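You operate a simulated robot arm through the tools that you are given. There is no shell and no other tool.

You are at the controls of a simulated robot arm. One attempt, no reset.

Task
Shut the red valve, bleed the line through the nozzle, park the hose.
Fine: blue valve open to bleed till the gauge reads zero, then shut; coupler on the black peg.

It is judged by the outcome, as a careful person would: the job done as asked, and still so three seconds after it is handed in. It fails if anything else is knocked over, pushed out of place, dropped, spilled or broken.

Robot
A 6-joint arm with a two-finger parallel gripper, fixed in place. Base frame: the origin is on the floor under the middle of its stand, x ahead of it, y to its left, z up; the work surface is at about z = 860. Lengths are in mm, angles in degrees, forces in N, time in s.
With the tool pointing down near the work surface it reaches from about 300 to 800 mm from the base axis. Its first joint turns from -166.0 to 166.0 degrees. Payload 3.43 kg.
Tool frame: the origin (TCP) lies between the finger pads and is the grasp point; the fingertips stand 34 mm ahead of it; z points along the fingers, y is the line along which they close. Largest opening 128 mm; finger width 24, thickness 12; the body of the gripper, 48 by 130 mm, starts 96 mm behind the TCP.
Orientation is told as [roll, pitch, yaw] about the base's x, y, z axes, in that order, counted from this pose: with the fingers straight down and closing along the base's y, the tool's x points along the base's -x, its y along +y and its z along -z.

Tools
- The arm moves only by the tool move_arm. Its argument "plan" is a list that holds one entry, the list of rows, each a list of 6 numbers: the shift along the tool's x, y, z in units of 50 mm (1.0 is 50 mm), then the turn, a rotation vector about the tool's x, y, z in units of 8 degrees (1.0 is 8 degrees). In form: [[[dx, dy, dz, rx, ry, rz], ...]]. A call has 1 to 20 rows; each row shifts and turns the commanded pose from where the row before left it, along the tool's axes as they then stand. "gripper" is the finger opening in mm, from 0 to 128, set as the call begins (left out, the last holds). A call with a number of a shift or a turn outside -1 to 1 is refused whole. Rows are played at 5 a second. More than 50 mm and 8.6 degrees between two rows, or a gripper value outside its range, and nothing of the call is played. Where a pose cannot be reached the arm comes as near as it can. A force on the tool above 50 N (or 10 N above the force at the start of the call, whichever is more), or a blocked arm, ends the call early, and 0.2 s more pass. The fingers move at their own pace (about 45 mm/s each) and stop on an object; they squeeze with about 24 N. The grip force told is the motor's: it shows also when the fingers shut on nothing. Time passes only in rows, and 0.2 s behind the last, so rows that do not move let the fingers close. It gives the time, the measured TCP pose, the force on the tool (base axes), the opening and the grip force at its end, in the units of the frame above (readings bear some noise), with the torque about the TCP (base axes, N m) and any sound that the robot's microphone picked up.
- Cameras (640 x 400 px; columns grow to the right, rows downward): "scene" is fixed at [48.9, 648, 1790.9]; the picture's right is [-0.82, -0.58, 0.00], its down [-0.40, 0.56, -0.73] and it looks along [0.42, -0.59, -0.69] (base axes); focal length 363 px, centre (320, 200). "wrist" rides on the gripper at [76, -11, -160] in the tool frame; the picture's right is [0.15, 0.99, 0.00], its down [-0.88, 0.13, -0.46] and it looks along [-0.45, 0.07, 0.89] (tool axes); focal length 234 px, centre (320, 200). There is no depth. A picture from a camera that has moved, and an enlarged one, comes with that camera's place and axes in the base frame and with its lens.
- capture(camera): a new picture of that camera. No time passes.
- enlarge(camera, box): a new picture of the part [left, top, right, bottom] of that camera's present view, enlarged. No time passes.
- sign_off(): hands the job in; it is judged then, once.

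Nothing tells you positions but the pictures and the camera data. Unless the task says otherwise, let go and move clear before handing in.

The tools are called after "Request:" as name(argument=value, ...) on one line, values as JSON. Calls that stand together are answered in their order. move_arm: Moves the arm, as the interface text tells. Its arguments: {"type":"object","properties":{"plan":{"type":"array"},"gripper":{"type":"number"}},"required":["plan"]} The other tools are called the same way: capture (camera) takes a picture; enlarge (camera, box) takes an enlarged picture of a part of a camera's view; sign_off () hands the job in.

At the start:

```text
time: 0.0
tool_pos: [378.1, -30.9, 1307.4]
tcp_rot: [0.1, -0.2, 0.0]
wrist_force: [0.9, 0.0, 0.2]
moment: [-0.01, 0.03, 0.03]
opening: 128.1
grip_force: 0.0
```

scene: 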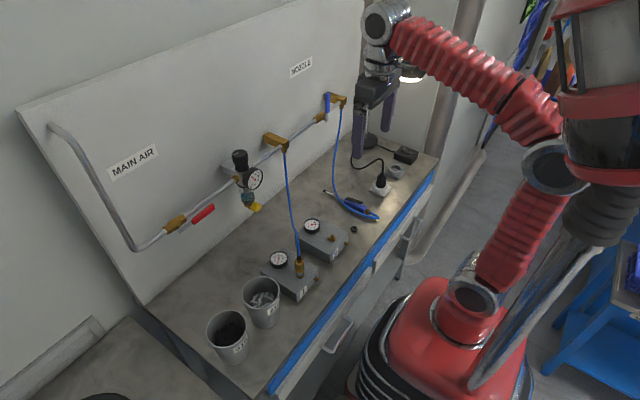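
wrist: 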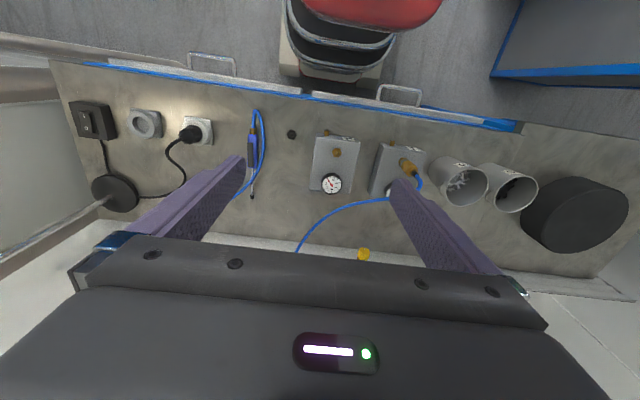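

I see a panel with a red valve on the main air pipe, a regulator with a gauge, a blue valve near the nozzle, and two small manifold boxes with a hose coupler plugged on one of them. I'll look closer before moving.

Request:
enlarge(camera="scene", box=[120, 120, 280, 220])

Request:
enlarge(camera="scene", box=[250, 60, 410, 160])

Request:
enlarge(camera="scene", box=[240, 180, 400, 310])

Request:
enlarge(camera="wrist", box=[220, 90, 460, 240])

Request:
enlarge(camera="scene", box=[180, 240, 320, 370])

```text
4.00 times, centred on (200, 170) of scene
camera zoom: at [48.9, 648.0, 1790.9], right [-0.82, -0.58, 0.0], down [-0.4, 0.56, -0.73], along [0.42, -0.59, -0.69], focal length 1451 px, centre (800, 320)
```

zoom: 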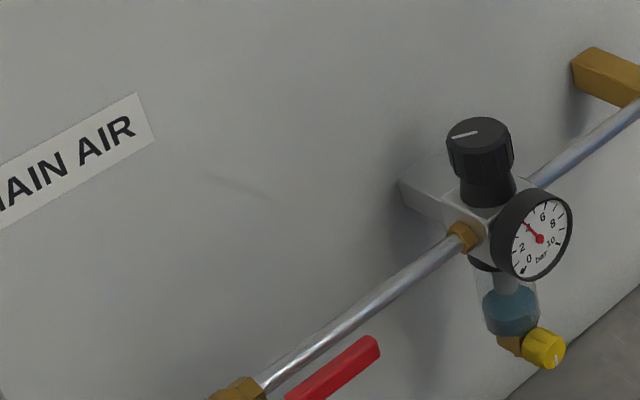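

```text
4.00 times, centred on (330, 110) of scene
camera zoom: at [48.9, 648.0, 1790.9], right [-0.82, -0.58, 0.0], down [-0.4, 0.56, -0.73], along [0.42, -0.59, -0.69], focal length 1451 px, centre (280, 560)
```

zoom: 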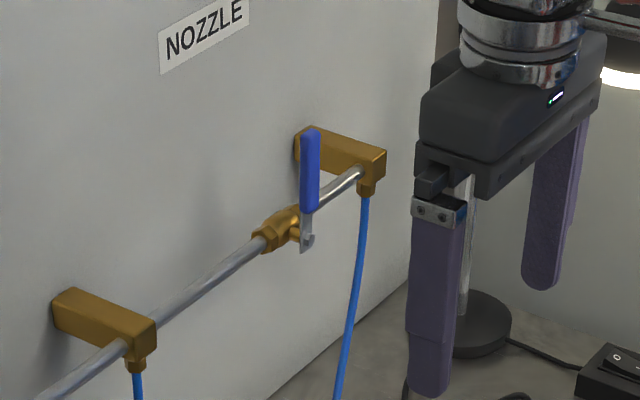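

```text
3.08 times, centred on (320, 245) of scene
camera zoom: at [48.9, 648.0, 1790.9], right [-0.82, -0.58, 0.0], down [-0.4, 0.56, -0.73], along [0.42, -0.59, -0.69], focal length 1116 px, centre (320, 62)
```

zoom: 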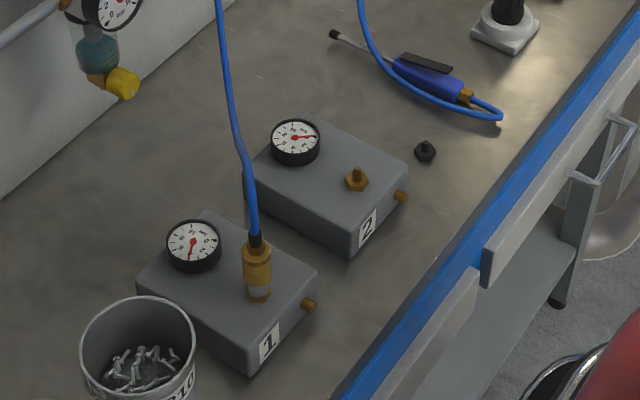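

```text
2.67 times, centred on (340, 165) of wrist
camera zoom: at [300.8, -44.1, 1465.8], right [-0.15, 0.99, 0.0], down [0.88, 0.13, 0.46], along [0.45, 0.07, -0.89], focal length 624 px, centre (267, 293)
```

zoom: 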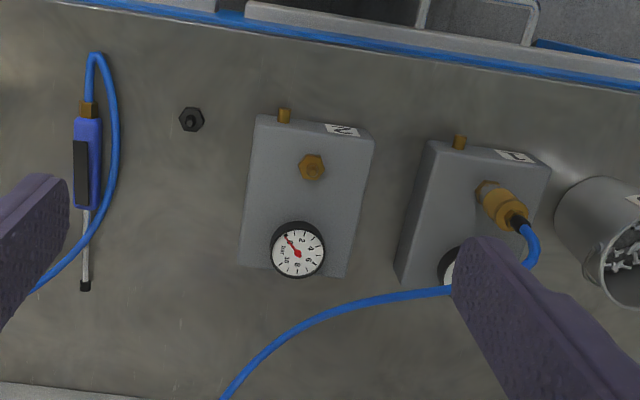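

```text
3.08 times, centred on (250, 305) of scene
camera zoom: at [48.9, 648.0, 1790.9], right [-0.82, -0.58, 0.0], down [-0.4, 0.56, -0.73], along [0.42, -0.59, -0.69], focal length 1116 px, centre (535, -123)
```

zoom: 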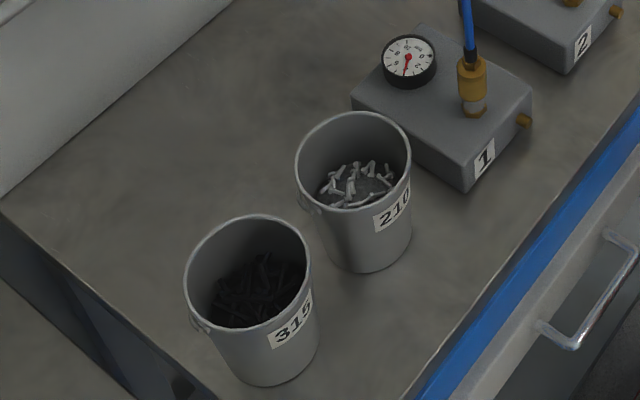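

The panel face seems to be near x≈765. The red lever lies along the pipe (open) near y≈300, z≈1110, and the blue lever stands upright (shut) near y≈-295. The coupler is on box 1 near (445,186) and the black peg is near (431,-92). I'll tilt the tool toward the panel so the wrist camera can see the valves and gauge.

Request:
enlarge(camera="scene", box=[235, 160, 275, 185])

Request:
enlarge(camera="scene", box=[265, 215, 345, 265])

Request:
enlarge(camera="scene", box=[300, 80, 364, 120])

Request:
enlarge(camera="scene", box=[150, 195, 230, 245])

Request:
move_arm(plan=[[[-0.4, 0, 0, 0, -1, 0], [-0.396, 0, 0.056, 0, -1, 0], [-0.385, 0, 0.11, 0, -1, 0], [-0.365, 0, 0.163, 0, -1, 0], [-0.339, 0, 0.212, 0, -1, 0], [-0.306, 0, 0.257, 0, -1, 0]]])

Request:
capture(camera="wrist")

```text
16.00 times, centred on (255, 172) of scene
camera zoom: at [48.9, 648.0, 1790.9], right [-0.82, -0.58, 0.0], down [-0.4, 0.56, -0.73], along [0.42, -0.59, -0.69], focal length 5804 px, centre (1360, 640)
```

zoom: 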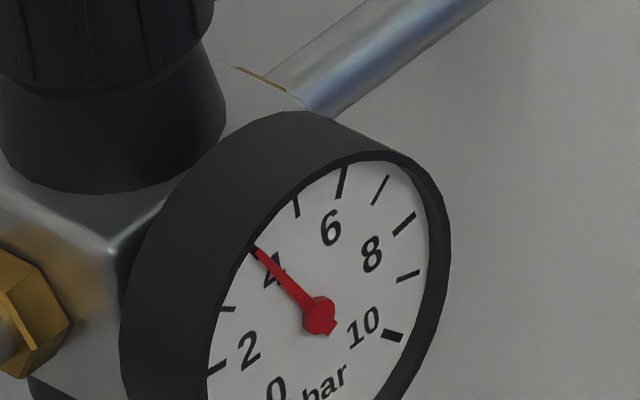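

```text
8.00 times, centred on (305, 240) of scene
camera zoom: at [48.9, 648.0, 1790.9], right [-0.82, -0.58, 0.0], down [-0.4, 0.56, -0.73], along [0.42, -0.59, -0.69], focal length 2902 px, centre (440, -120)
```

zoom: 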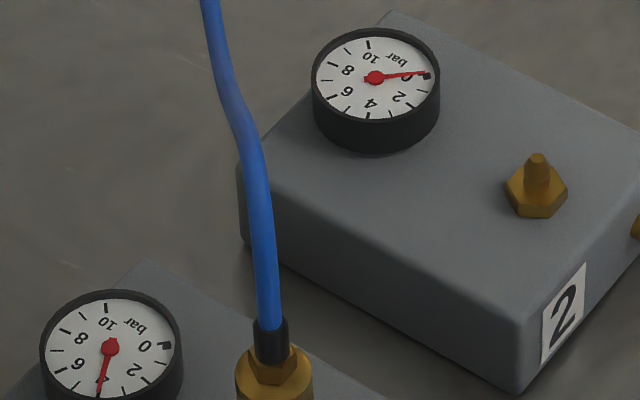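

```text
10.00 times, centred on (332, 100) of scene
camera zoom: at [48.9, 648.0, 1790.9], right [-0.82, -0.58, 0.0], down [-0.4, 0.56, -0.73], along [0.42, -0.59, -0.69], focal length 3628 px, centre (200, 1200)
```

zoom: 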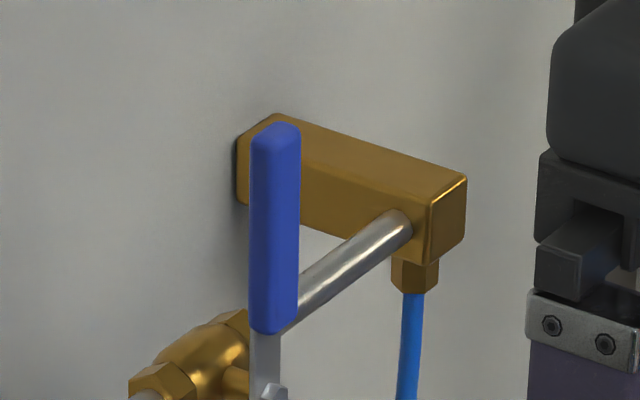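

```text
8.00 times, centred on (190, 220) of scene
camera zoom: at [48.9, 648.0, 1790.9], right [-0.82, -0.58, 0.0], down [-0.4, 0.56, -0.73], along [0.42, -0.59, -0.69], focal length 2902 px, centre (1360, 40)
```

zoom: 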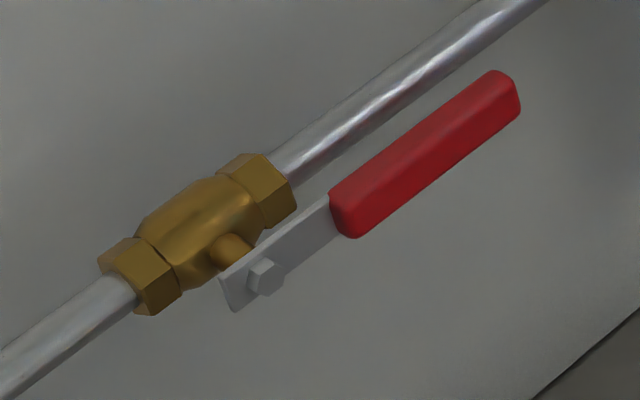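

```text
time: 1.4
tool_pos: [497.7, -31.8, 1306.9]
tcp_rot: [0.1, -48.4, -0.1]
wrist_force: [-0.7, 0.2, -0.2]
moment: [0.01, 0.02, 0.04]
opening: 128.0
grip_force: 0.0
```

```text
taken
camera wrist: at [327.7, -43.9, 1356.9], right [-0.1, 0.99, -0.11], down [0.25, 0.13, 0.96], along [0.96, 0.07, -0.26], focal length 234 px, centre (320, 200)
```

wrist: 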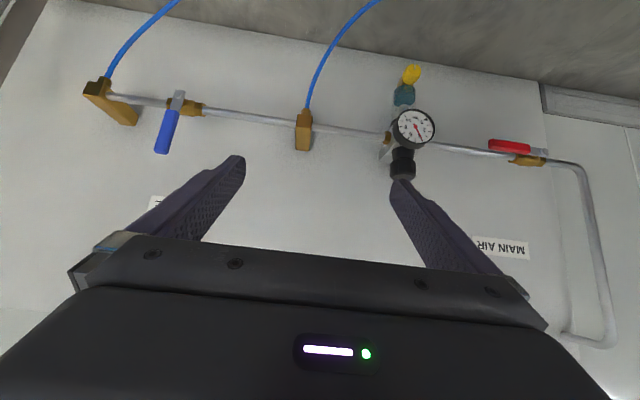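

The wrist camera now sees the whole pipe run, upside down. I'll enlarge the valves to triangulate them.

Request:
enlarge(camera="wrist", box=[460, 120, 588, 200])

Request:
enlarge(camera="wrist", box=[80, 70, 240, 170])

Request:
enlarge(camera="wrist", box=[350, 60, 478, 140])

```text
5.00 times, centred on (524, 160) of wrist
camera zoom: at [327.7, -43.9, 1356.9], right [-0.1, 0.99, -0.11], down [0.25, 0.13, 0.96], along [0.96, 0.07, -0.26], focal length 1171 px, centre (-700, 400)
```

zoom: 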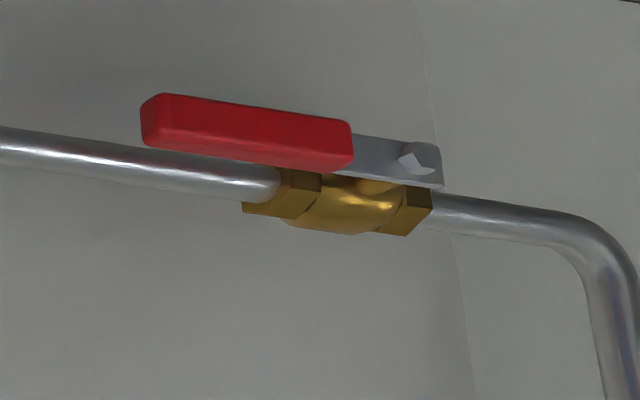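

```text
4.00 times, centred on (160, 120) of wrist
camera zoom: at [327.7, -43.9, 1356.9], right [-0.1, 0.99, -0.11], down [0.25, 0.13, 0.96], along [0.96, 0.07, -0.26], focal length 937 px, centre (960, 520)
```

zoom: 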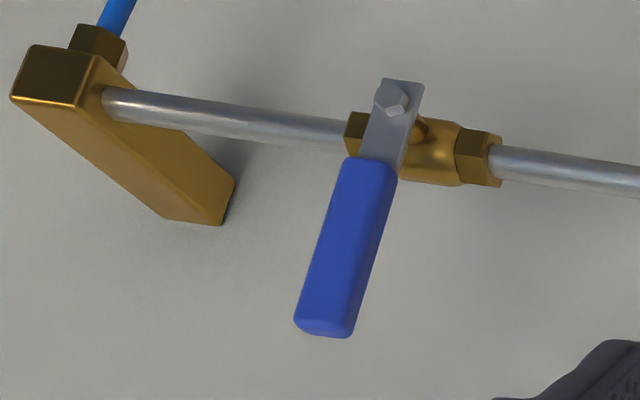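

```text
5.00 times, centred on (414, 100) of wrist
camera zoom: at [327.7, -43.9, 1356.9], right [-0.1, 0.99, -0.11], down [0.25, 0.13, 0.96], along [0.96, 0.07, -0.26], focal length 1171 px, centre (-150, 700)
```

zoom: 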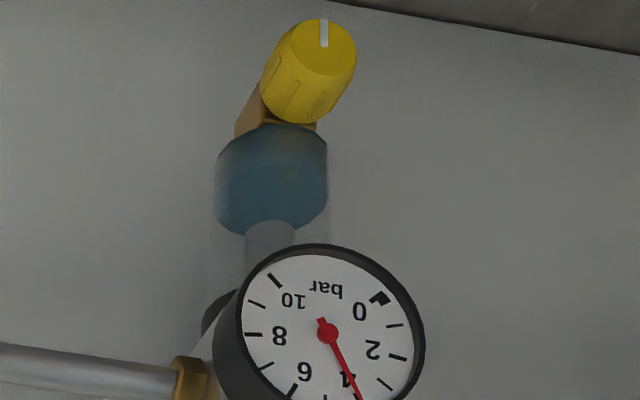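

Both levers pivot near z≈1125 and x≈665: the red pivot is at about y=362 with its handle toward -y, and the blue pivot is at about y=-263 with its handle up. Before I push, I'll look closer for stop tabs that would show which way each lever turns.

Request:
enlarge(camera="wrist", box=[510, 135, 558, 165])

Request:
enlarge(camera="wrist", box=[160, 80, 208, 110])

Request:
enlarge(camera="scene", box=[310, 105, 342, 125])

Request:
capture(camera="scene")

```text
13.33 times, centred on (534, 150) of wrist
camera zoom: at [327.7, -43.9, 1356.9], right [-0.1, 0.99, -0.11], down [0.25, 0.13, 0.96], along [0.96, 0.07, -0.26], focal length 3122 px, centre (-2533, 867)
```

zoom: 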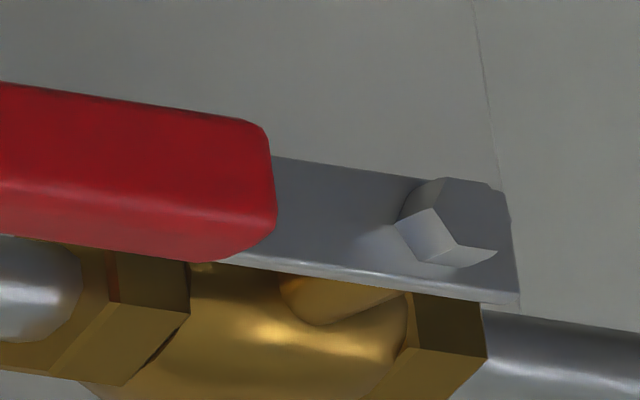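

```text
13.33 times, centred on (184, 95) of wrist
camera zoom: at [327.7, -43.9, 1356.9], right [-0.1, 0.99, -0.11], down [0.25, 0.13, 0.96], along [0.96, 0.07, -0.26], focal length 3122 px, centre (2133, 1600)
```

zoom: 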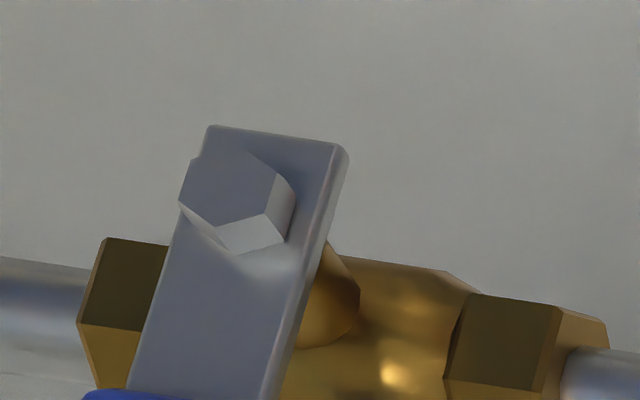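

```text
16.00 times, centred on (326, 115) of scene
camera zoom: at [48.9, 648.0, 1790.9], right [-0.82, -0.58, 0.0], down [-0.4, 0.56, -0.73], along [0.42, -0.59, -0.69], focal length 5804 px, centre (224, 1560)
```

zoom: 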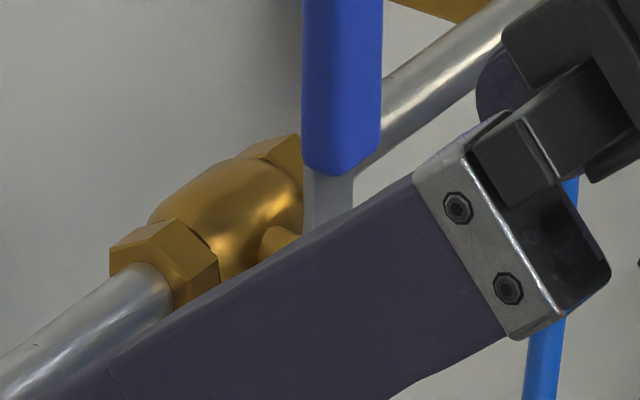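

```text
taken
```

scene: 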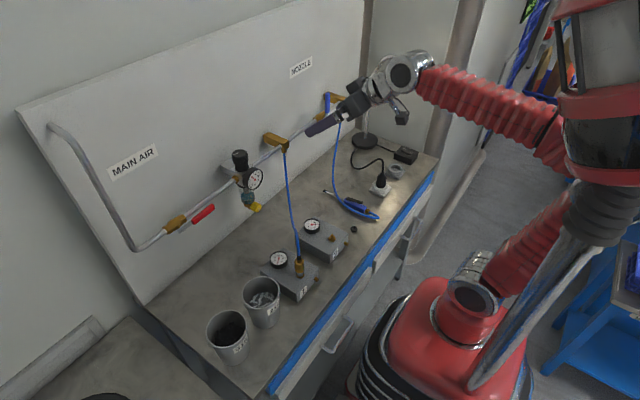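

I see no stop tabs, so I'll assume the usual convention: clockwise shuts, so red swings down and blue opens toward +y. I'll straddle each lever with horizontal fingers and sweep it around its pivot. First I'll get level in front of the red lever with some standoff.

Request:
move_arm(plan=[[[0, 0.5, 0, 0, -1, 0], [0, 0.5, 0, 0, -1, 0], [0, 0.5, 0, 0, -1, 0], [0, 0.5, 0, 0, -1, 0], [0, 0.5, 0, 0, -1, 0], [0, 0.5, 0, 0, -0.25, 0], [0.9, 0.86, 0.0, 0, 0, 0], [0.9, 0.86, 0.0, 0, 0, 0], [0.9, 0.86, 0.0, 0, 0, 0], [0.9, 0.86, 0.0, 0, 0, 0]]], gripper=56)

Request:
capture(camera="wrist")

Request:
capture(camera="scene")

```text
refused: row 7 steps farther than a row can; nothing moved
```

```text
taken
camera wrist: at [327.7, -43.9, 1356.9], right [-0.1, 0.99, -0.11], down [0.25, 0.13, 0.96], along [0.96, 0.07, -0.26], focal length 234 px, centre (320, 200)
```

wrist: 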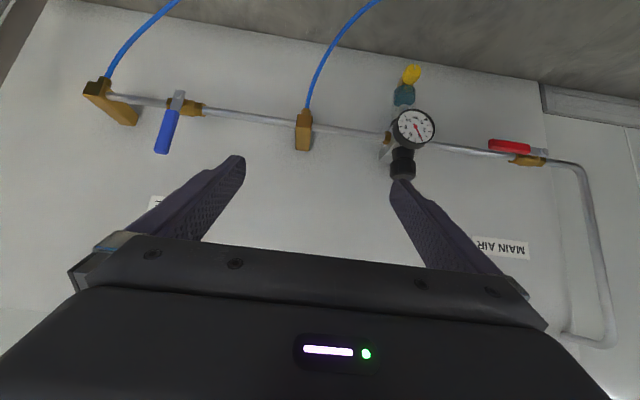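

```text
taken
```

scene: 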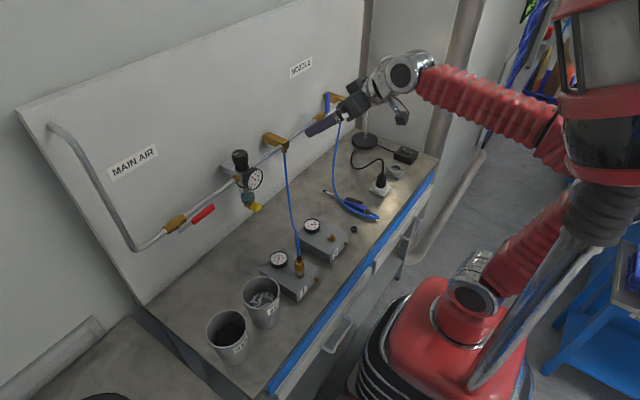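

That call was refused because a row's combined shift was over 50 mm. The view hasn't changed, so I'll send the same motion in smaller rows.

Request:
move_arm(plan=[[[0, 0.5, 0, 0, -1, 0], [0, 0.5, 0, 0, -1, 0], [0, 0.5, 0, 0, -1, 0], [0, 0.5, 0, 0, -1, 0], [0, 0.5, 0, 0, -1, 0], [0, 0.5, 0, 0, -0.25, 0], [0.6, 0.573, 0.0, 0, 0, 0], [0.6, 0.573, 0.0, 0, 0, 0], [0.6, 0.573, 0.0, 0, 0, 0], [0.6, 0.573, 0.0, 0, 0, 0], [0.6, 0.573, 0.0, 0, 0, 0], [0.6, 0.573, 0.0, 0, 0, 0]]], gripper=56)

Request:
capture(camera="wrist")

Request:
capture(camera="scene")

```text
time: 4.0
tool_pos: [490.6, 274.6, 1127.4]
tcp_rot: [-2.5, -86.0, 1.7]
wrist_force: [-0.1, -0.3, 0.2]
moment: [0.01, 0.02, -0.02]
opening: 56.1
grip_force: 0.0
out of reach, approached as far as the arm can: row 4
```

```text
taken
camera wrist: at [323.8, 265.2, 1061.4], right [0.01, 0.99, -0.15], down [-0.39, 0.14, 0.91], along [0.92, 0.05, 0.39], focal length 234 px, centre (320, 200)
```

wrist: 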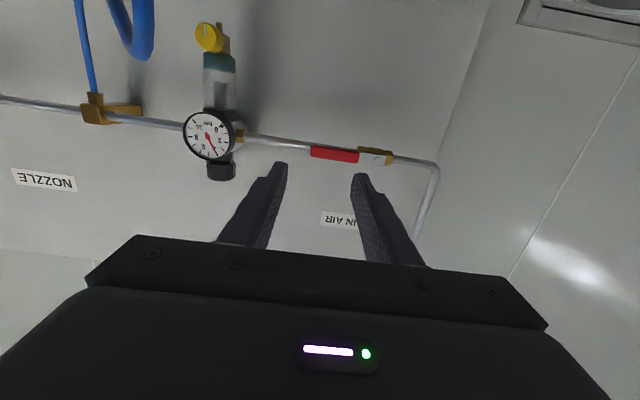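

```text
taken
```

scene: 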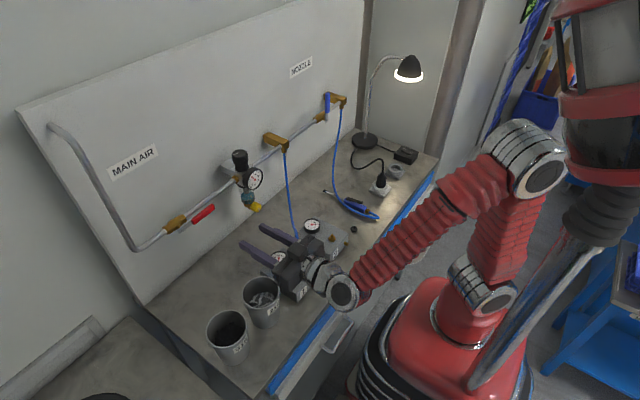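

The arm stopped about 10 mm short on one row, but it is now level in front of the red handle. I'll enlarge the handle for better numbers before turning the gripper so it straddles the lever.

Request:
enlarge(camera="wrist", box=[290, 120, 410, 195])

Request:
enlarge(camera="wrist", box=[170, 80, 290, 200])

```text
5.33 times, centred on (350, 158) of wrist
camera zoom: at [323.8, 265.2, 1061.4], right [0.01, 0.99, -0.15], down [-0.39, 0.14, 0.91], along [0.92, 0.05, 0.39], focal length 1249 px, centre (160, 427)
```

zoom: 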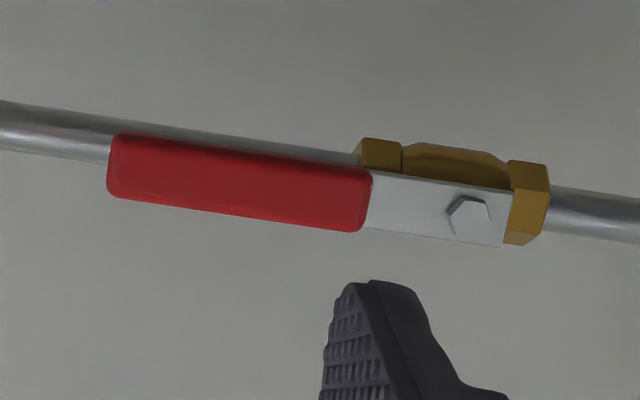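

```text
3.33 times, centred on (230, 140) of wrist
camera zoom: at [323.8, 265.2, 1061.4], right [0.01, 0.99, -0.15], down [-0.39, 0.14, 0.91], along [0.92, 0.05, 0.39], focal length 781 px, centre (620, 400)
```

zoom: 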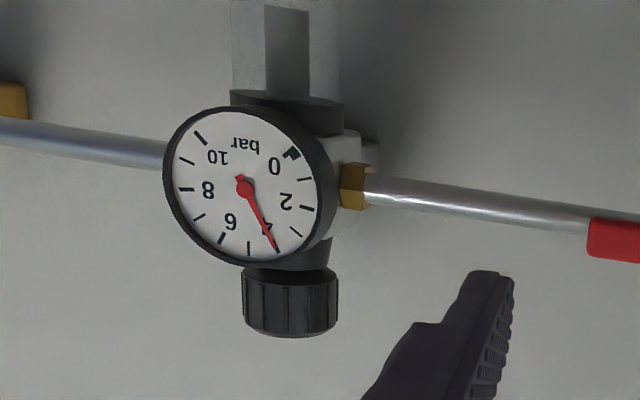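

The handle spans about y 260–328 at z≈1129, and the pivot is near (660, 358, 1128). Next I'll level the tool and roll it 90° so the fingers close vertically.

Request:
move_arm(plan=[[[0, 0.35, 0, -0.14, -0.5, 0], [0, 0, 0, 0, 0, -0.9375], [0, 0, 0, 0, 0, -0.9375], [0, 0, 0, 0, 0, -0.9375], [0, 0, 0, 0, 0, -0.9375], [0, 0, 0, 0, 0, -0.9375], [0, 0, 0, 0, 0, -0.9375], [0, 0, 0, 0, 0, -0.9375], [0, 0, 0, 0, 0, -0.9375], [0, 0, 0, 0, 0, -0.9375], [0, 0, 0, 0, 0, -0.9375], [0, 0, 0, 0, 0, -0.9375], [0, 0, 0, 0, 0, -0.9375]]])

Request:
capture(camera="wrist")

Request:
capture(camera="scene")

```text
time: 6.8
tool_pos: [489.0, 289.9, 1124.4]
tcp_rot: [-89.9, 0.3, 90.1]
wrist_force: [-1.3, 0.2, -0.3]
moment: [0.0, 0.0, 0.02]
opening: 56.2
grip_force: 0.1
```

```text
taken
camera wrist: at [328.6, 214.3, 1136.1], right [0.0, -0.15, -0.99], down [-0.46, 0.88, -0.13], along [0.89, 0.45, -0.07], focal length 234 px, centre (320, 200)
```

wrist: 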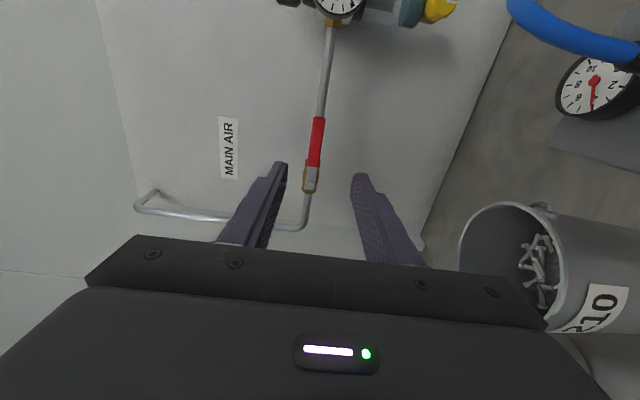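

```text
taken
```

scene: 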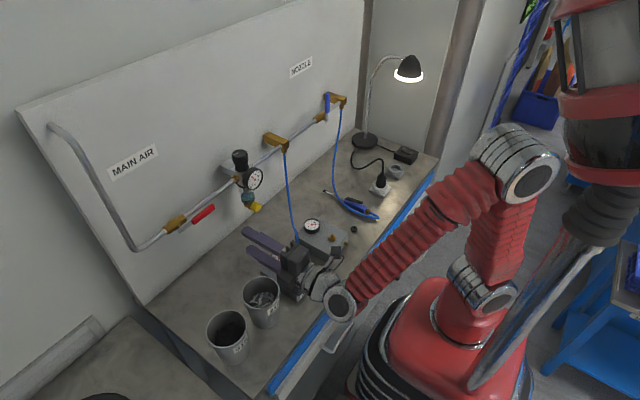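

The tool is now level with the fingers above and below the handle line. I'll advance most of the way and check the alignment before engaging.

Request:
move_arm(plan=[[[0, -0.07, 0.55, 0, 0, 0], [0, 0, 0.55, 0, 0, 0], [0, 0, 0.55, 0, 0, 0], [0, 0, 0.55, 0, 0, 0]]])

Request:
capture(camera="wrist")

Request:
enlarge(camera="scene", box=[130, 150, 330, 275])

```text
time: 7.8
tool_pos: [598.8, 293.3, 1128.5]
tcp_rot: [-90.0, 0.2, 90.2]
wrist_force: [0.3, -0.1, 0.4]
moment: [0.0, -0.03, 0.02]
opening: 56.0
grip_force: 0.0
```

```text
taken
camera wrist: at [439.0, 215.0, 1139.5], right [0.0, -0.15, -0.99], down [-0.46, 0.88, -0.13], along [0.89, 0.45, -0.07], focal length 234 px, centre (320, 200)
```

wrist: 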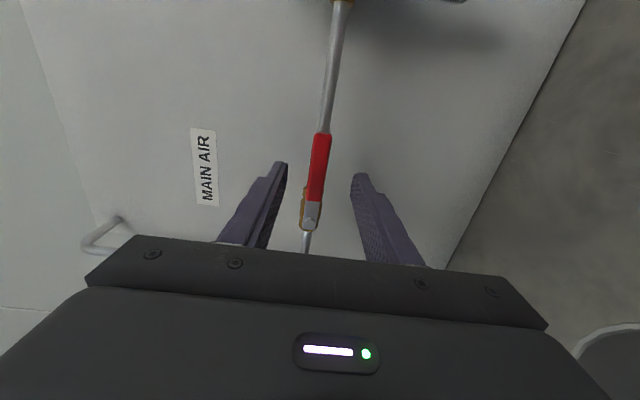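

```text
3.20 times, centred on (230, 212) of scene
camera zoom: at [48.9, 648.0, 1790.9], right [-0.82, -0.58, 0.0], down [-0.4, 0.56, -0.73], along [0.42, -0.59, -0.69], focal length 1161 px, centre (608, 160)
```

zoom: 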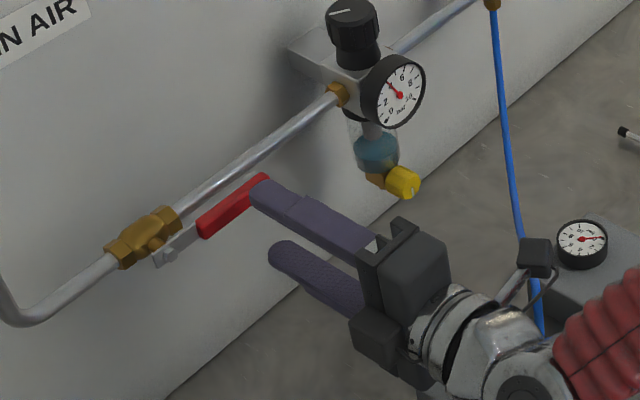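

The handle centre lines up with the gripper in height. I'll enlarge the view to pin down its depth before moving in.

Request:
enlarge(camera="wrist", box=[256, 120, 384, 250])

Request:
enlarge(camera="scene", box=[155, 195, 235, 245])

```text
3.08 times, centred on (320, 185) of wrist
camera zoom: at [439.0, 215.0, 1139.5], right [0.0, -0.15, -0.99], down [-0.46, 0.88, -0.13], along [0.89, 0.45, -0.07], focal length 720 px, centre (320, 246)
```

zoom: 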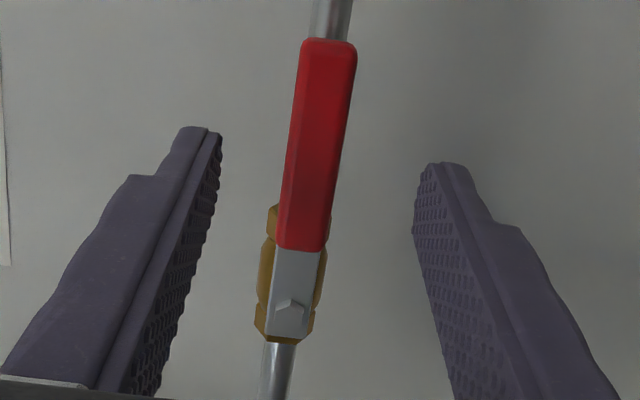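

```text
8.00 times, centred on (195, 220) of scene
camera zoom: at [48.9, 648.0, 1790.9], right [-0.82, -0.58, 0.0], down [-0.4, 0.56, -0.73], along [0.42, -0.59, -0.69], focal length 2902 px, centre (1320, 40)
```

zoom: 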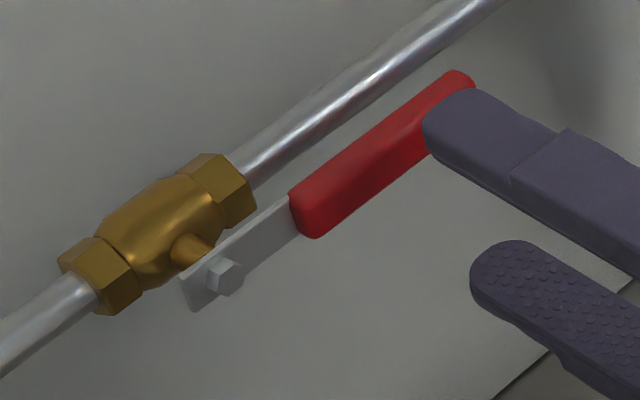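

The red pivot comes out near (666, 359, 1128), with the handle centre at x≈668 and the pipe front near x≈678. I'll move in until the tips are at x≈671, narrow the gap, and try a few degrees downward while watching the force.

Request:
move_arm(plan=[[[0, 0, 0.38, 0, 0, 0], [0, 0, 0.38, 0, 0, 0], [0, 0, 0, 0, 0, 0]]])

Request:
move_arm(plan=[[[0, 0, 0, 0, 0, 0], [0, 0, 0, 0, 0, 0]]], gripper=28)

Request:
capture(camera="wrist")

Request:
enlarge(camera="scene", box=[155, 195, 235, 245])

```text
time: 8.6
tool_pos: [636.4, 291.6, 1127.6]
tcp_rot: [-89.9, 0.2, 90.3]
wrist_force: [0.2, 0.0, 0.5]
moment: [0.0, 0.0, 0.07]
opening: 56.5
grip_force: 0.1
```

```text
time: 9.2
tool_pos: [636.3, 291.4, 1128.0]
tcp_rot: [-89.8, 0.2, 90.2]
wrist_force: [0.0, -0.7, -0.2]
moment: [0.0, -0.03, -0.01]
opening: 27.8
grip_force: 0.0
```

```text
taken
camera wrist: at [476.7, 214.9, 1138.9], right [0.0, -0.15, -0.99], down [-0.46, 0.88, -0.13], along [0.89, 0.45, -0.07], focal length 234 px, centre (320, 200)
```

wrist: 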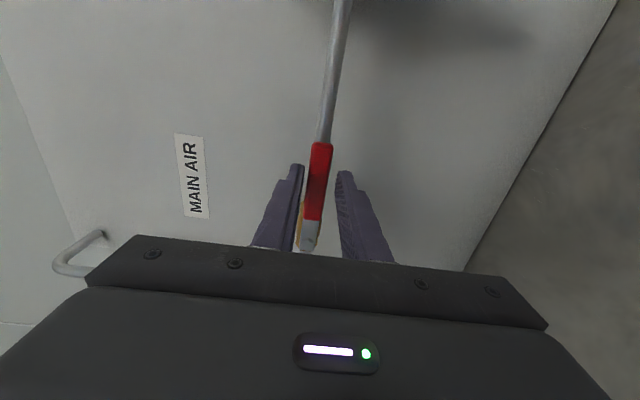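

```text
8.00 times, centred on (195, 220) of scene
camera zoom: at [48.9, 648.0, 1790.9], right [-0.82, -0.58, 0.0], down [-0.4, 0.56, -0.73], along [0.42, -0.59, -0.69], focal length 2902 px, centre (1320, 40)
```

zoom: 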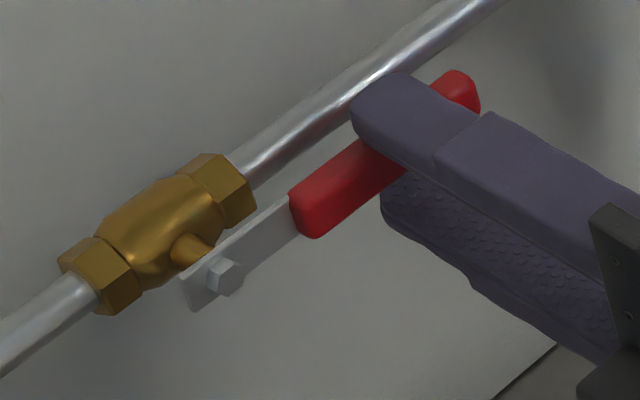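

The fingers straddle the red handle. I'll try a small clockwise (downward) swing.

Request:
move_arm(plan=[[[-0.0066, 0.0935, 0, 0, 0, 0.5], [-0.0066, 0.0935, 0, 0, 0, 0.5], [-0.0066, 0.0935, 0, 0, 0, 0.5], [-0.0066, 0.0935, 0, 0, 0, 0.5]]])

Request:
enlarge(camera="scene", box=[155, 195, 235, 245])

```text
time: 10.4
tool_pos: [638.0, 296.9, 1121.4]
tcp_rot: [-91.3, -16.3, 90.7]
wrist_force: [-1.4, -3.1, 21.4]
moment: [-0.3, -0.48, -0.38]
opening: 40.3
grip_force: 10.7
stopped in row 4: the force on the tool passed its limit at 50 N (the readings are from after the stop); the commanded pose is now the measured one
```

```text
8.00 times, centred on (195, 220) of scene
camera zoom: at [48.9, 648.0, 1790.9], right [-0.82, -0.58, 0.0], down [-0.4, 0.56, -0.73], along [0.42, -0.59, -0.69], focal length 2902 px, centre (1320, 40)
```

zoom: 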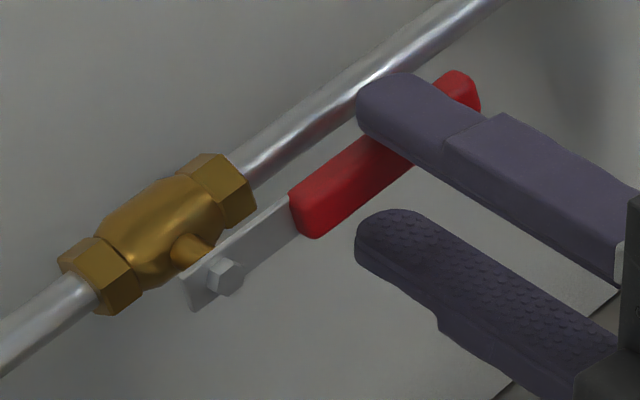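

The red handle didn't move and the force hit the limit, so it is already against its stop in that direction. I'll back off to neutral and try it upward instead.

Request:
move_arm(plan=[[[0.0333, -0.0785, -0.016, 0, 0, -1], [0.0333, -0.0785, -0.016, 0, 0, -1], [0, 0, 0, 0, 0, 0]]], gripper=28)

Request:
move_arm(plan=[[[-0.0066, -0.0935, 0, 0, 0, -0.5], [-0.0066, -0.0935, 0, 0, 0, -0.5], [-0.0066, -0.0935, 0, 0, 0, -0.5], [-0.0066, -0.0935, 0, 0, 0, -0.5]]])

Request:
enlarge(camera="scene", box=[155, 195, 235, 245])

```text
time: 11.2
tool_pos: [635.8, 292.1, 1122.3]
tcp_rot: [-90.6, 0.1, 90.6]
wrist_force: [1.8, -0.2, 5.9]
moment: [0.09, -0.11, 0.04]
opening: 31.5
grip_force: 3.1
```

```text
time: 12.2
tool_pos: [635.0, 295.2, 1142.6]
tcp_rot: [-90.8, 16.0, 90.2]
wrist_force: [-0.3, -1.2, -1.3]
moment: [0.02, 0.08, -0.06]
opening: 28.9
grip_force: 0.6
```

```text
8.00 times, centred on (195, 220) of scene
camera zoom: at [48.9, 648.0, 1790.9], right [-0.82, -0.58, 0.0], down [-0.4, 0.56, -0.73], along [0.42, -0.59, -0.69], focal length 2902 px, centre (1320, 40)
```

zoom: 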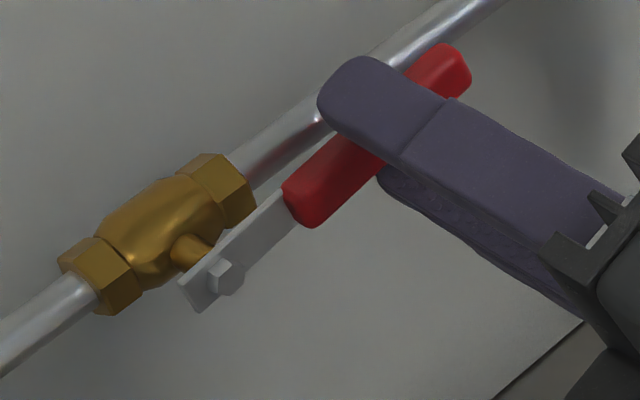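

The red lever moves upward with almost no force. I'll keep going along the arc toward vertical.

Request:
move_arm(plan=[[[-0.0132, -0.187, 0, 0, 0, -1], [-0.0132, -0.187, 0, 0, 0, -1], [-0.0132, -0.187, 0, 0, 0, -1], [-0.0132, -0.187, 0, 0, 0, -1], [-0.0132, -0.187, 0, 0, 0, -1], [-0.0132, -0.187, 0, 0, 0, -1]]])

Request:
capture(camera="wrist")

Request:
enlarge(camera="scene", box=[135, 165, 235, 245])

```text
time: 13.6
tool_pos: [634.8, 331.5, 1184.4]
tcp_rot: [-91.5, 64.2, 89.1]
wrist_force: [-0.5, -2.0, -0.3]
moment: [-0.01, -0.02, -0.05]
opening: 28.8
grip_force: 0.5
```

```text
taken
camera wrist: at [473.9, 306.4, 1254.3], right [0.01, -0.95, -0.3], down [-0.45, 0.26, -0.85], along [0.89, 0.14, -0.42], focal length 234 px, centre (320, 200)
```

wrist: 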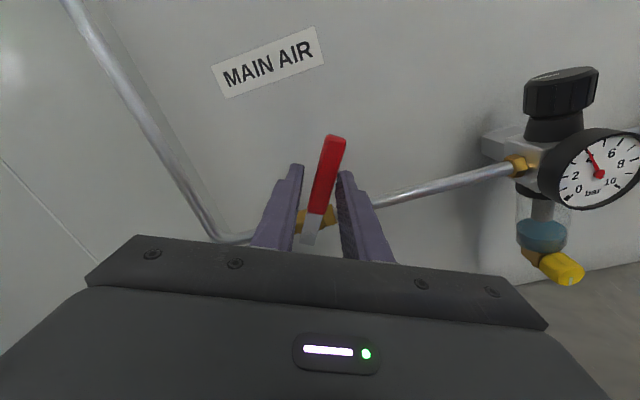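

```text
5.00 times, centred on (185, 205) of scene
camera zoom: at [48.9, 648.0, 1790.9], right [-0.82, -0.58, 0.0], down [-0.4, 0.56, -0.73], along [0.42, -0.59, -0.69], focal length 1814 px, centre (995, 175)
```

zoom: 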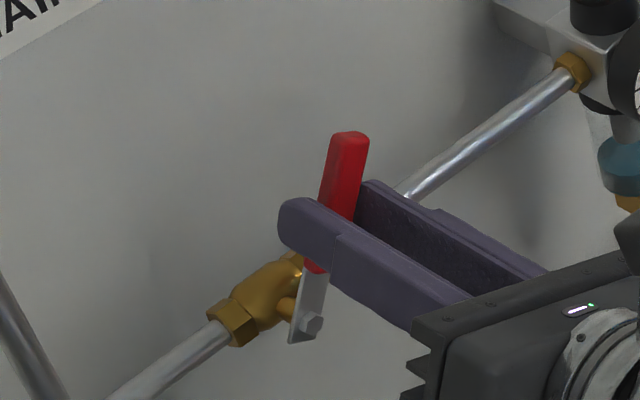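

It has turned about 64°. I'll finish the swing to vertical, plus a few degrees to take up the finger slack until it meets its stop.

Request:
move_arm(plan=[[[-0.0132, -0.187, 0, 0, 0, -1], [-0.0132, -0.187, 0, 0, 0, -1], [-0.0132, -0.187, 0, 0, 0, -1], [-0.0066, -0.0935, 0, 0, 0, -0.5], [-0.0066, -0.0935, 0, 0, 0, -0.5]]])

Request:
capture(camera="wrist")

Request:
enlarge(camera="scene", box=[135, 165, 235, 245])

```text
time: 14.8
tool_pos: [634.4, 366.6, 1188.7]
tcp_rot: [96.2, 84.0, -83.4]
wrist_force: [-3.3, -9.6, -2.1]
moment: [0.16, -0.04, -0.35]
opening: 33.2
grip_force: 4.1
```

```text
taken
camera wrist: at [473.4, 383.8, 1260.8], right [0.0, -0.97, 0.25], down [-0.44, -0.22, -0.87], along [0.9, -0.11, -0.43], focal length 234 px, centre (320, 200)
```

wrist: 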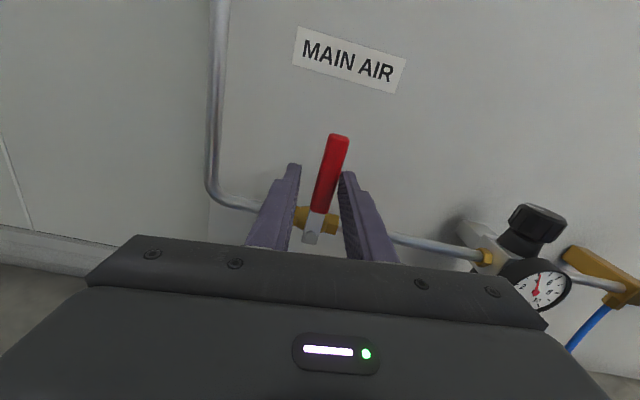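

```text
5.00 times, centred on (185, 205) of scene
camera zoom: at [48.9, 648.0, 1790.9], right [-0.82, -0.58, 0.0], down [-0.4, 0.56, -0.73], along [0.42, -0.59, -0.69], focal length 1814 px, centre (995, 175)
```

zoom: 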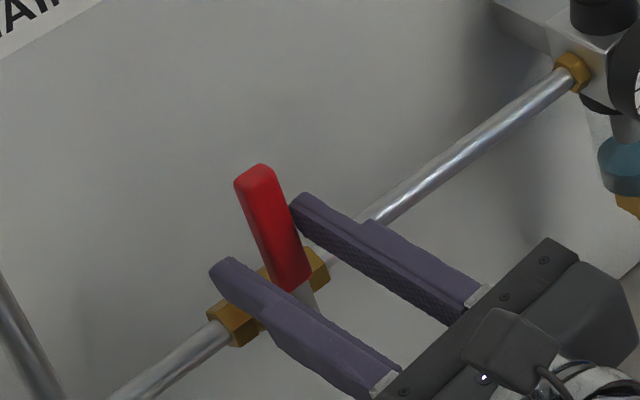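

The red handle is now vertical, with its tip at y≈356 over a pivot at y≈359, and a light contact force shows it is at its stop. I'll open the fingers and back straight out.

Request:
move_arm(plan=[[[0, 0, 0, 0, 0, 0], [0, 0, 0, 0, 0, 0], [0, 0, -0.6, 0, 0, 0], [0, 0, -0.9, 0, 0, 0], [0, 0, -0.9, 0, 0, 0]]], gripper=60)

Request:
capture(camera="wrist")

Request:
capture(camera="scene")

Request:
enlarge(camera="scene", box=[235, 160, 275, 185])

Request:
enlarge(camera="scene", box=[135, 165, 235, 245])

```text
time: 16.0
tool_pos: [514.3, 366.9, 1189.5]
tcp_rot: [96.4, 84.0, -83.3]
wrist_force: [0.3, 0.0, -0.2]
moment: [0.01, 0.01, 0.02]
opening: 60.0
grip_force: 0.1
```

```text
taken
camera wrist: at [353.3, 383.9, 1259.4], right [0.0, -0.97, 0.25], down [-0.44, -0.23, -0.87], along [0.9, -0.11, -0.43], focal length 234 px, centre (320, 200)
```

wrist: 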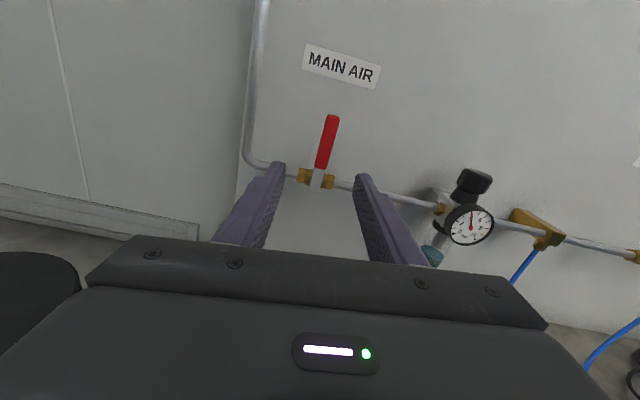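

```text
taken
```

scene: 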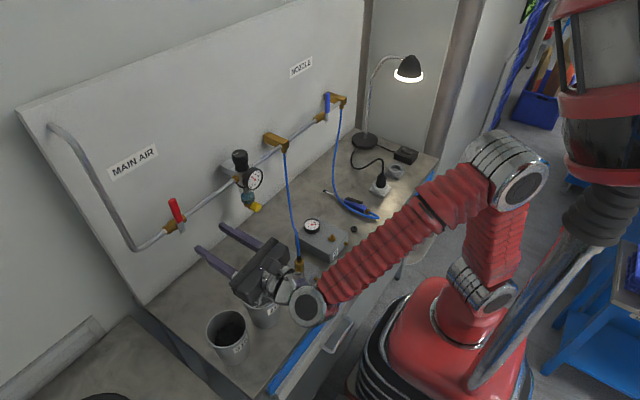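

```text
16.00 times, centred on (255, 172) of scene
camera zoom: at [48.9, 648.0, 1790.9], right [-0.82, -0.58, 0.0], down [-0.4, 0.56, -0.73], along [0.42, -0.59, -0.69], focal length 5804 px, centre (1360, 640)
```

zoom: 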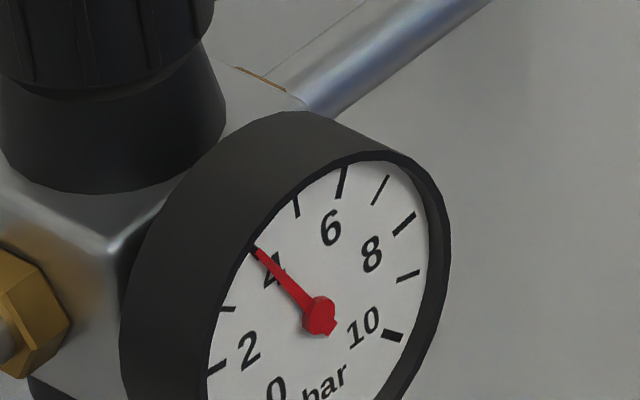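

```text
5.00 times, centred on (185, 205) of scene
camera zoom: at [48.9, 648.0, 1790.9], right [-0.82, -0.58, 0.0], down [-0.4, 0.56, -0.73], along [0.42, -0.59, -0.69], focal length 1814 px, centre (995, 175)
```

zoom: 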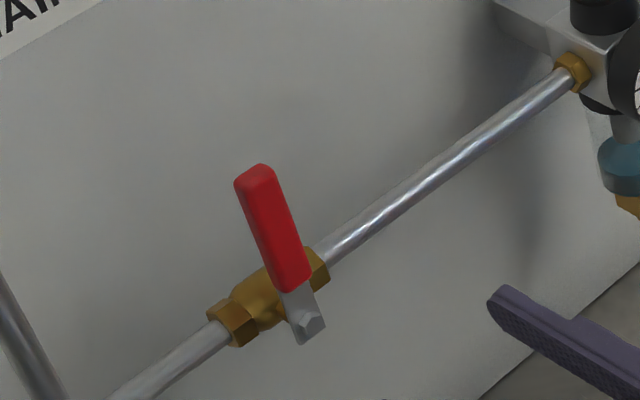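

The red valve is shut and the gauge still reads about 4 bar. I'll check that the red lever is fully upright.

Request:
enlarge(camera="wrist", box=[280, 100, 376, 200])

Request:
enlarge(camera="scene", box=[160, 190, 200, 235])

```text
4.00 times, centred on (328, 150) of wrist
camera zoom: at [353.3, 383.9, 1259.4], right [0.0, -0.97, 0.25], down [-0.44, -0.23, -0.87], along [0.9, -0.11, -0.43], focal length 937 px, centre (288, 400)
```

zoom: 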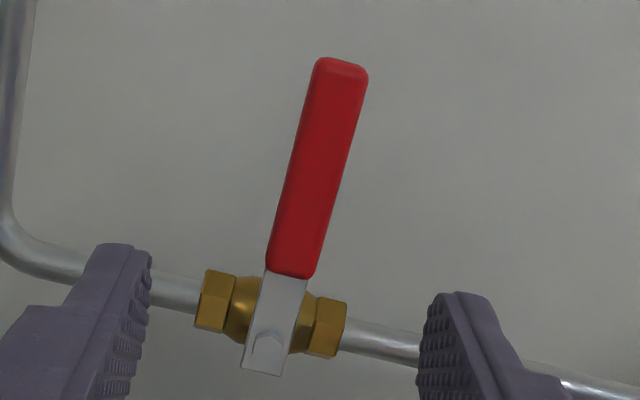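

```text
8.89 times, centred on (180, 212) of scene
camera zoom: at [48.9, 648.0, 1790.9], right [-0.82, -0.58, 0.0], down [-0.4, 0.56, -0.73], along [0.42, -0.59, -0.69], focal length 3224 px, centre (1564, 89)
```

zoom: 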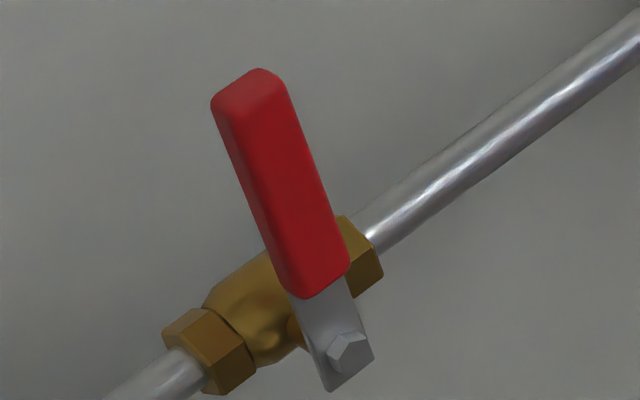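

The red lever is vertical to within a degree. By analogy, blue should open by swinging from up toward -y. I'll traverse across to the blue valve, staying well in front of the gauge.

Request:
move_arm(plan=[[[0, 0, 0, 0, 0, 0.75], [0, 0.7, 0, 0, 0, 0], [0, 0.9, 0, 0, 0, 0], [0, 0.9, 0, 0, 0, 0], [0, 0.9, 0, 0, 0, 0], [0, 0.9, 0, 0, 0, 0], [0, 0.9, 0, 0, 0, 0], [0, 0.9, 0, 0, 0, 0]]])

Request:
capture(camera="scene")

Request:
capture(camera="wrist")

```text
time: 17.8
tool_pos: [520.4, 62.8, 1191.0]
tcp_rot: [179.6, 89.4, 0.1]
wrist_force: [-0.3, -1.0, 0.7]
moment: [0.01, 0.01, 0.01]
opening: 59.8
grip_force: 0.0
```

```text
taken
```

scene: 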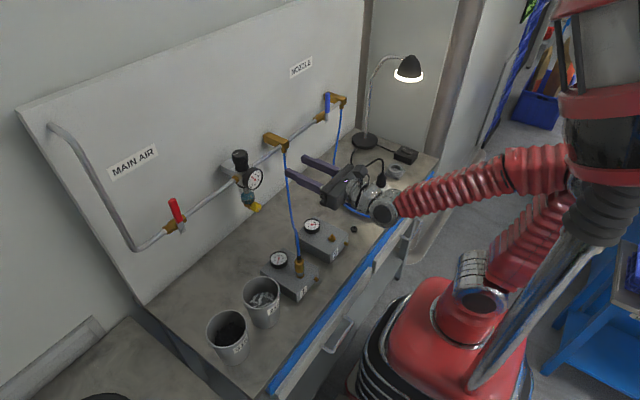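

```text
taken
camera wrist: at [358.1, 70.9, 1263.2], right [0.01, -0.99, 0.15], down [-0.45, -0.13, -0.89], along [0.9, -0.06, -0.44], focal length 234 px, centre (320, 200)
```

wrist: 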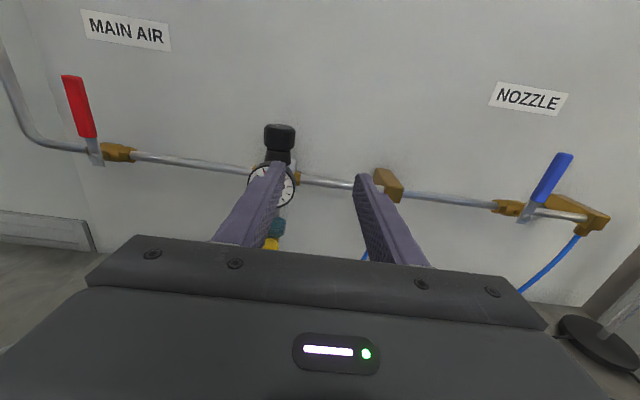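

The gripper is clear of everything as it crosses. I'll continue to a standoff in front of the blue lever.

Request:
move_arm(plan=[[[0, 0.8125, 0, 0, 0, 0], [0, 0.8125, 0, 0, 0, 0], [0, 0.8125, 0, 0, 0, 0], [0, 0.8125, 0, 0, 0, 0], [0, 0.8125, 0, 0, 0, 0], [0, 0.8125, 0, 0, 0, 0], [0, 0.8125, 0, 0, 0, 0], [0, 0.8125, 0, 0, 0, 0]]])

Request:
capture(camera="scene")

Request:
capture(camera="wrist")

Request:
enlarge(camera="wrist", box=[270, 100, 390, 210])

```text
time: 19.6
tool_pos: [487.8, 28.0, 1234.4]
tcp_rot: [-175.3, 89.6, 4.3]
wrist_force: [-0.6, -0.4, -0.2]
moment: [0.02, -0.02, 0.01]
opening: 60.1
grip_force: 0.0
out of reach, approached as far as the arm can: row 1, 2, 3, 4, 5, 6, 7, 8
```

```text
taken
```

scene: 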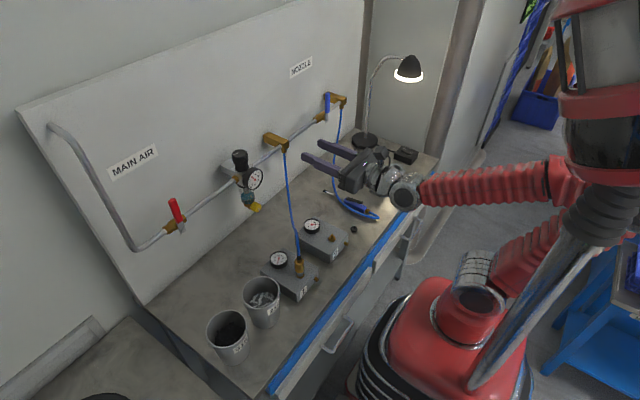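

```text
taken
camera wrist: at [327.6, 39.4, 1308.1], right [-0.01, -0.99, 0.15], down [-0.45, -0.13, -0.88], along [0.89, -0.07, -0.44], focal length 234 px, centre (320, 200)
```

wrist: 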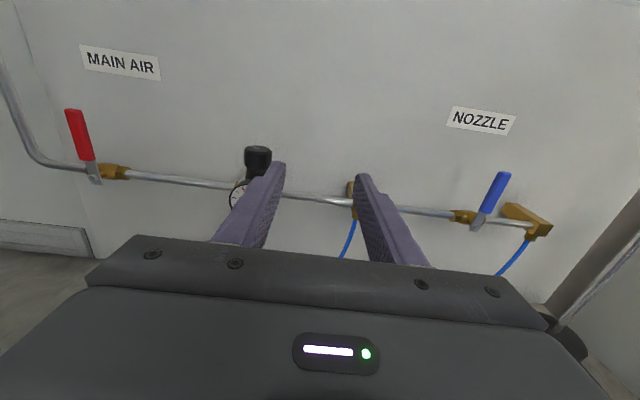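

```text
3.64 times, centred on (330, 155) of wrist
camera zoom: at [327.6, 39.4, 1308.1], right [-0.01, -0.99, 0.15], down [-0.45, -0.13, -0.88], along [0.89, -0.07, -0.44], focal length 852 px, centre (284, 364)
```

zoom: 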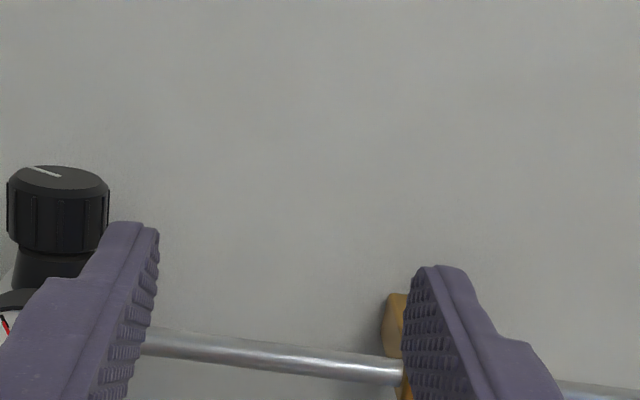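

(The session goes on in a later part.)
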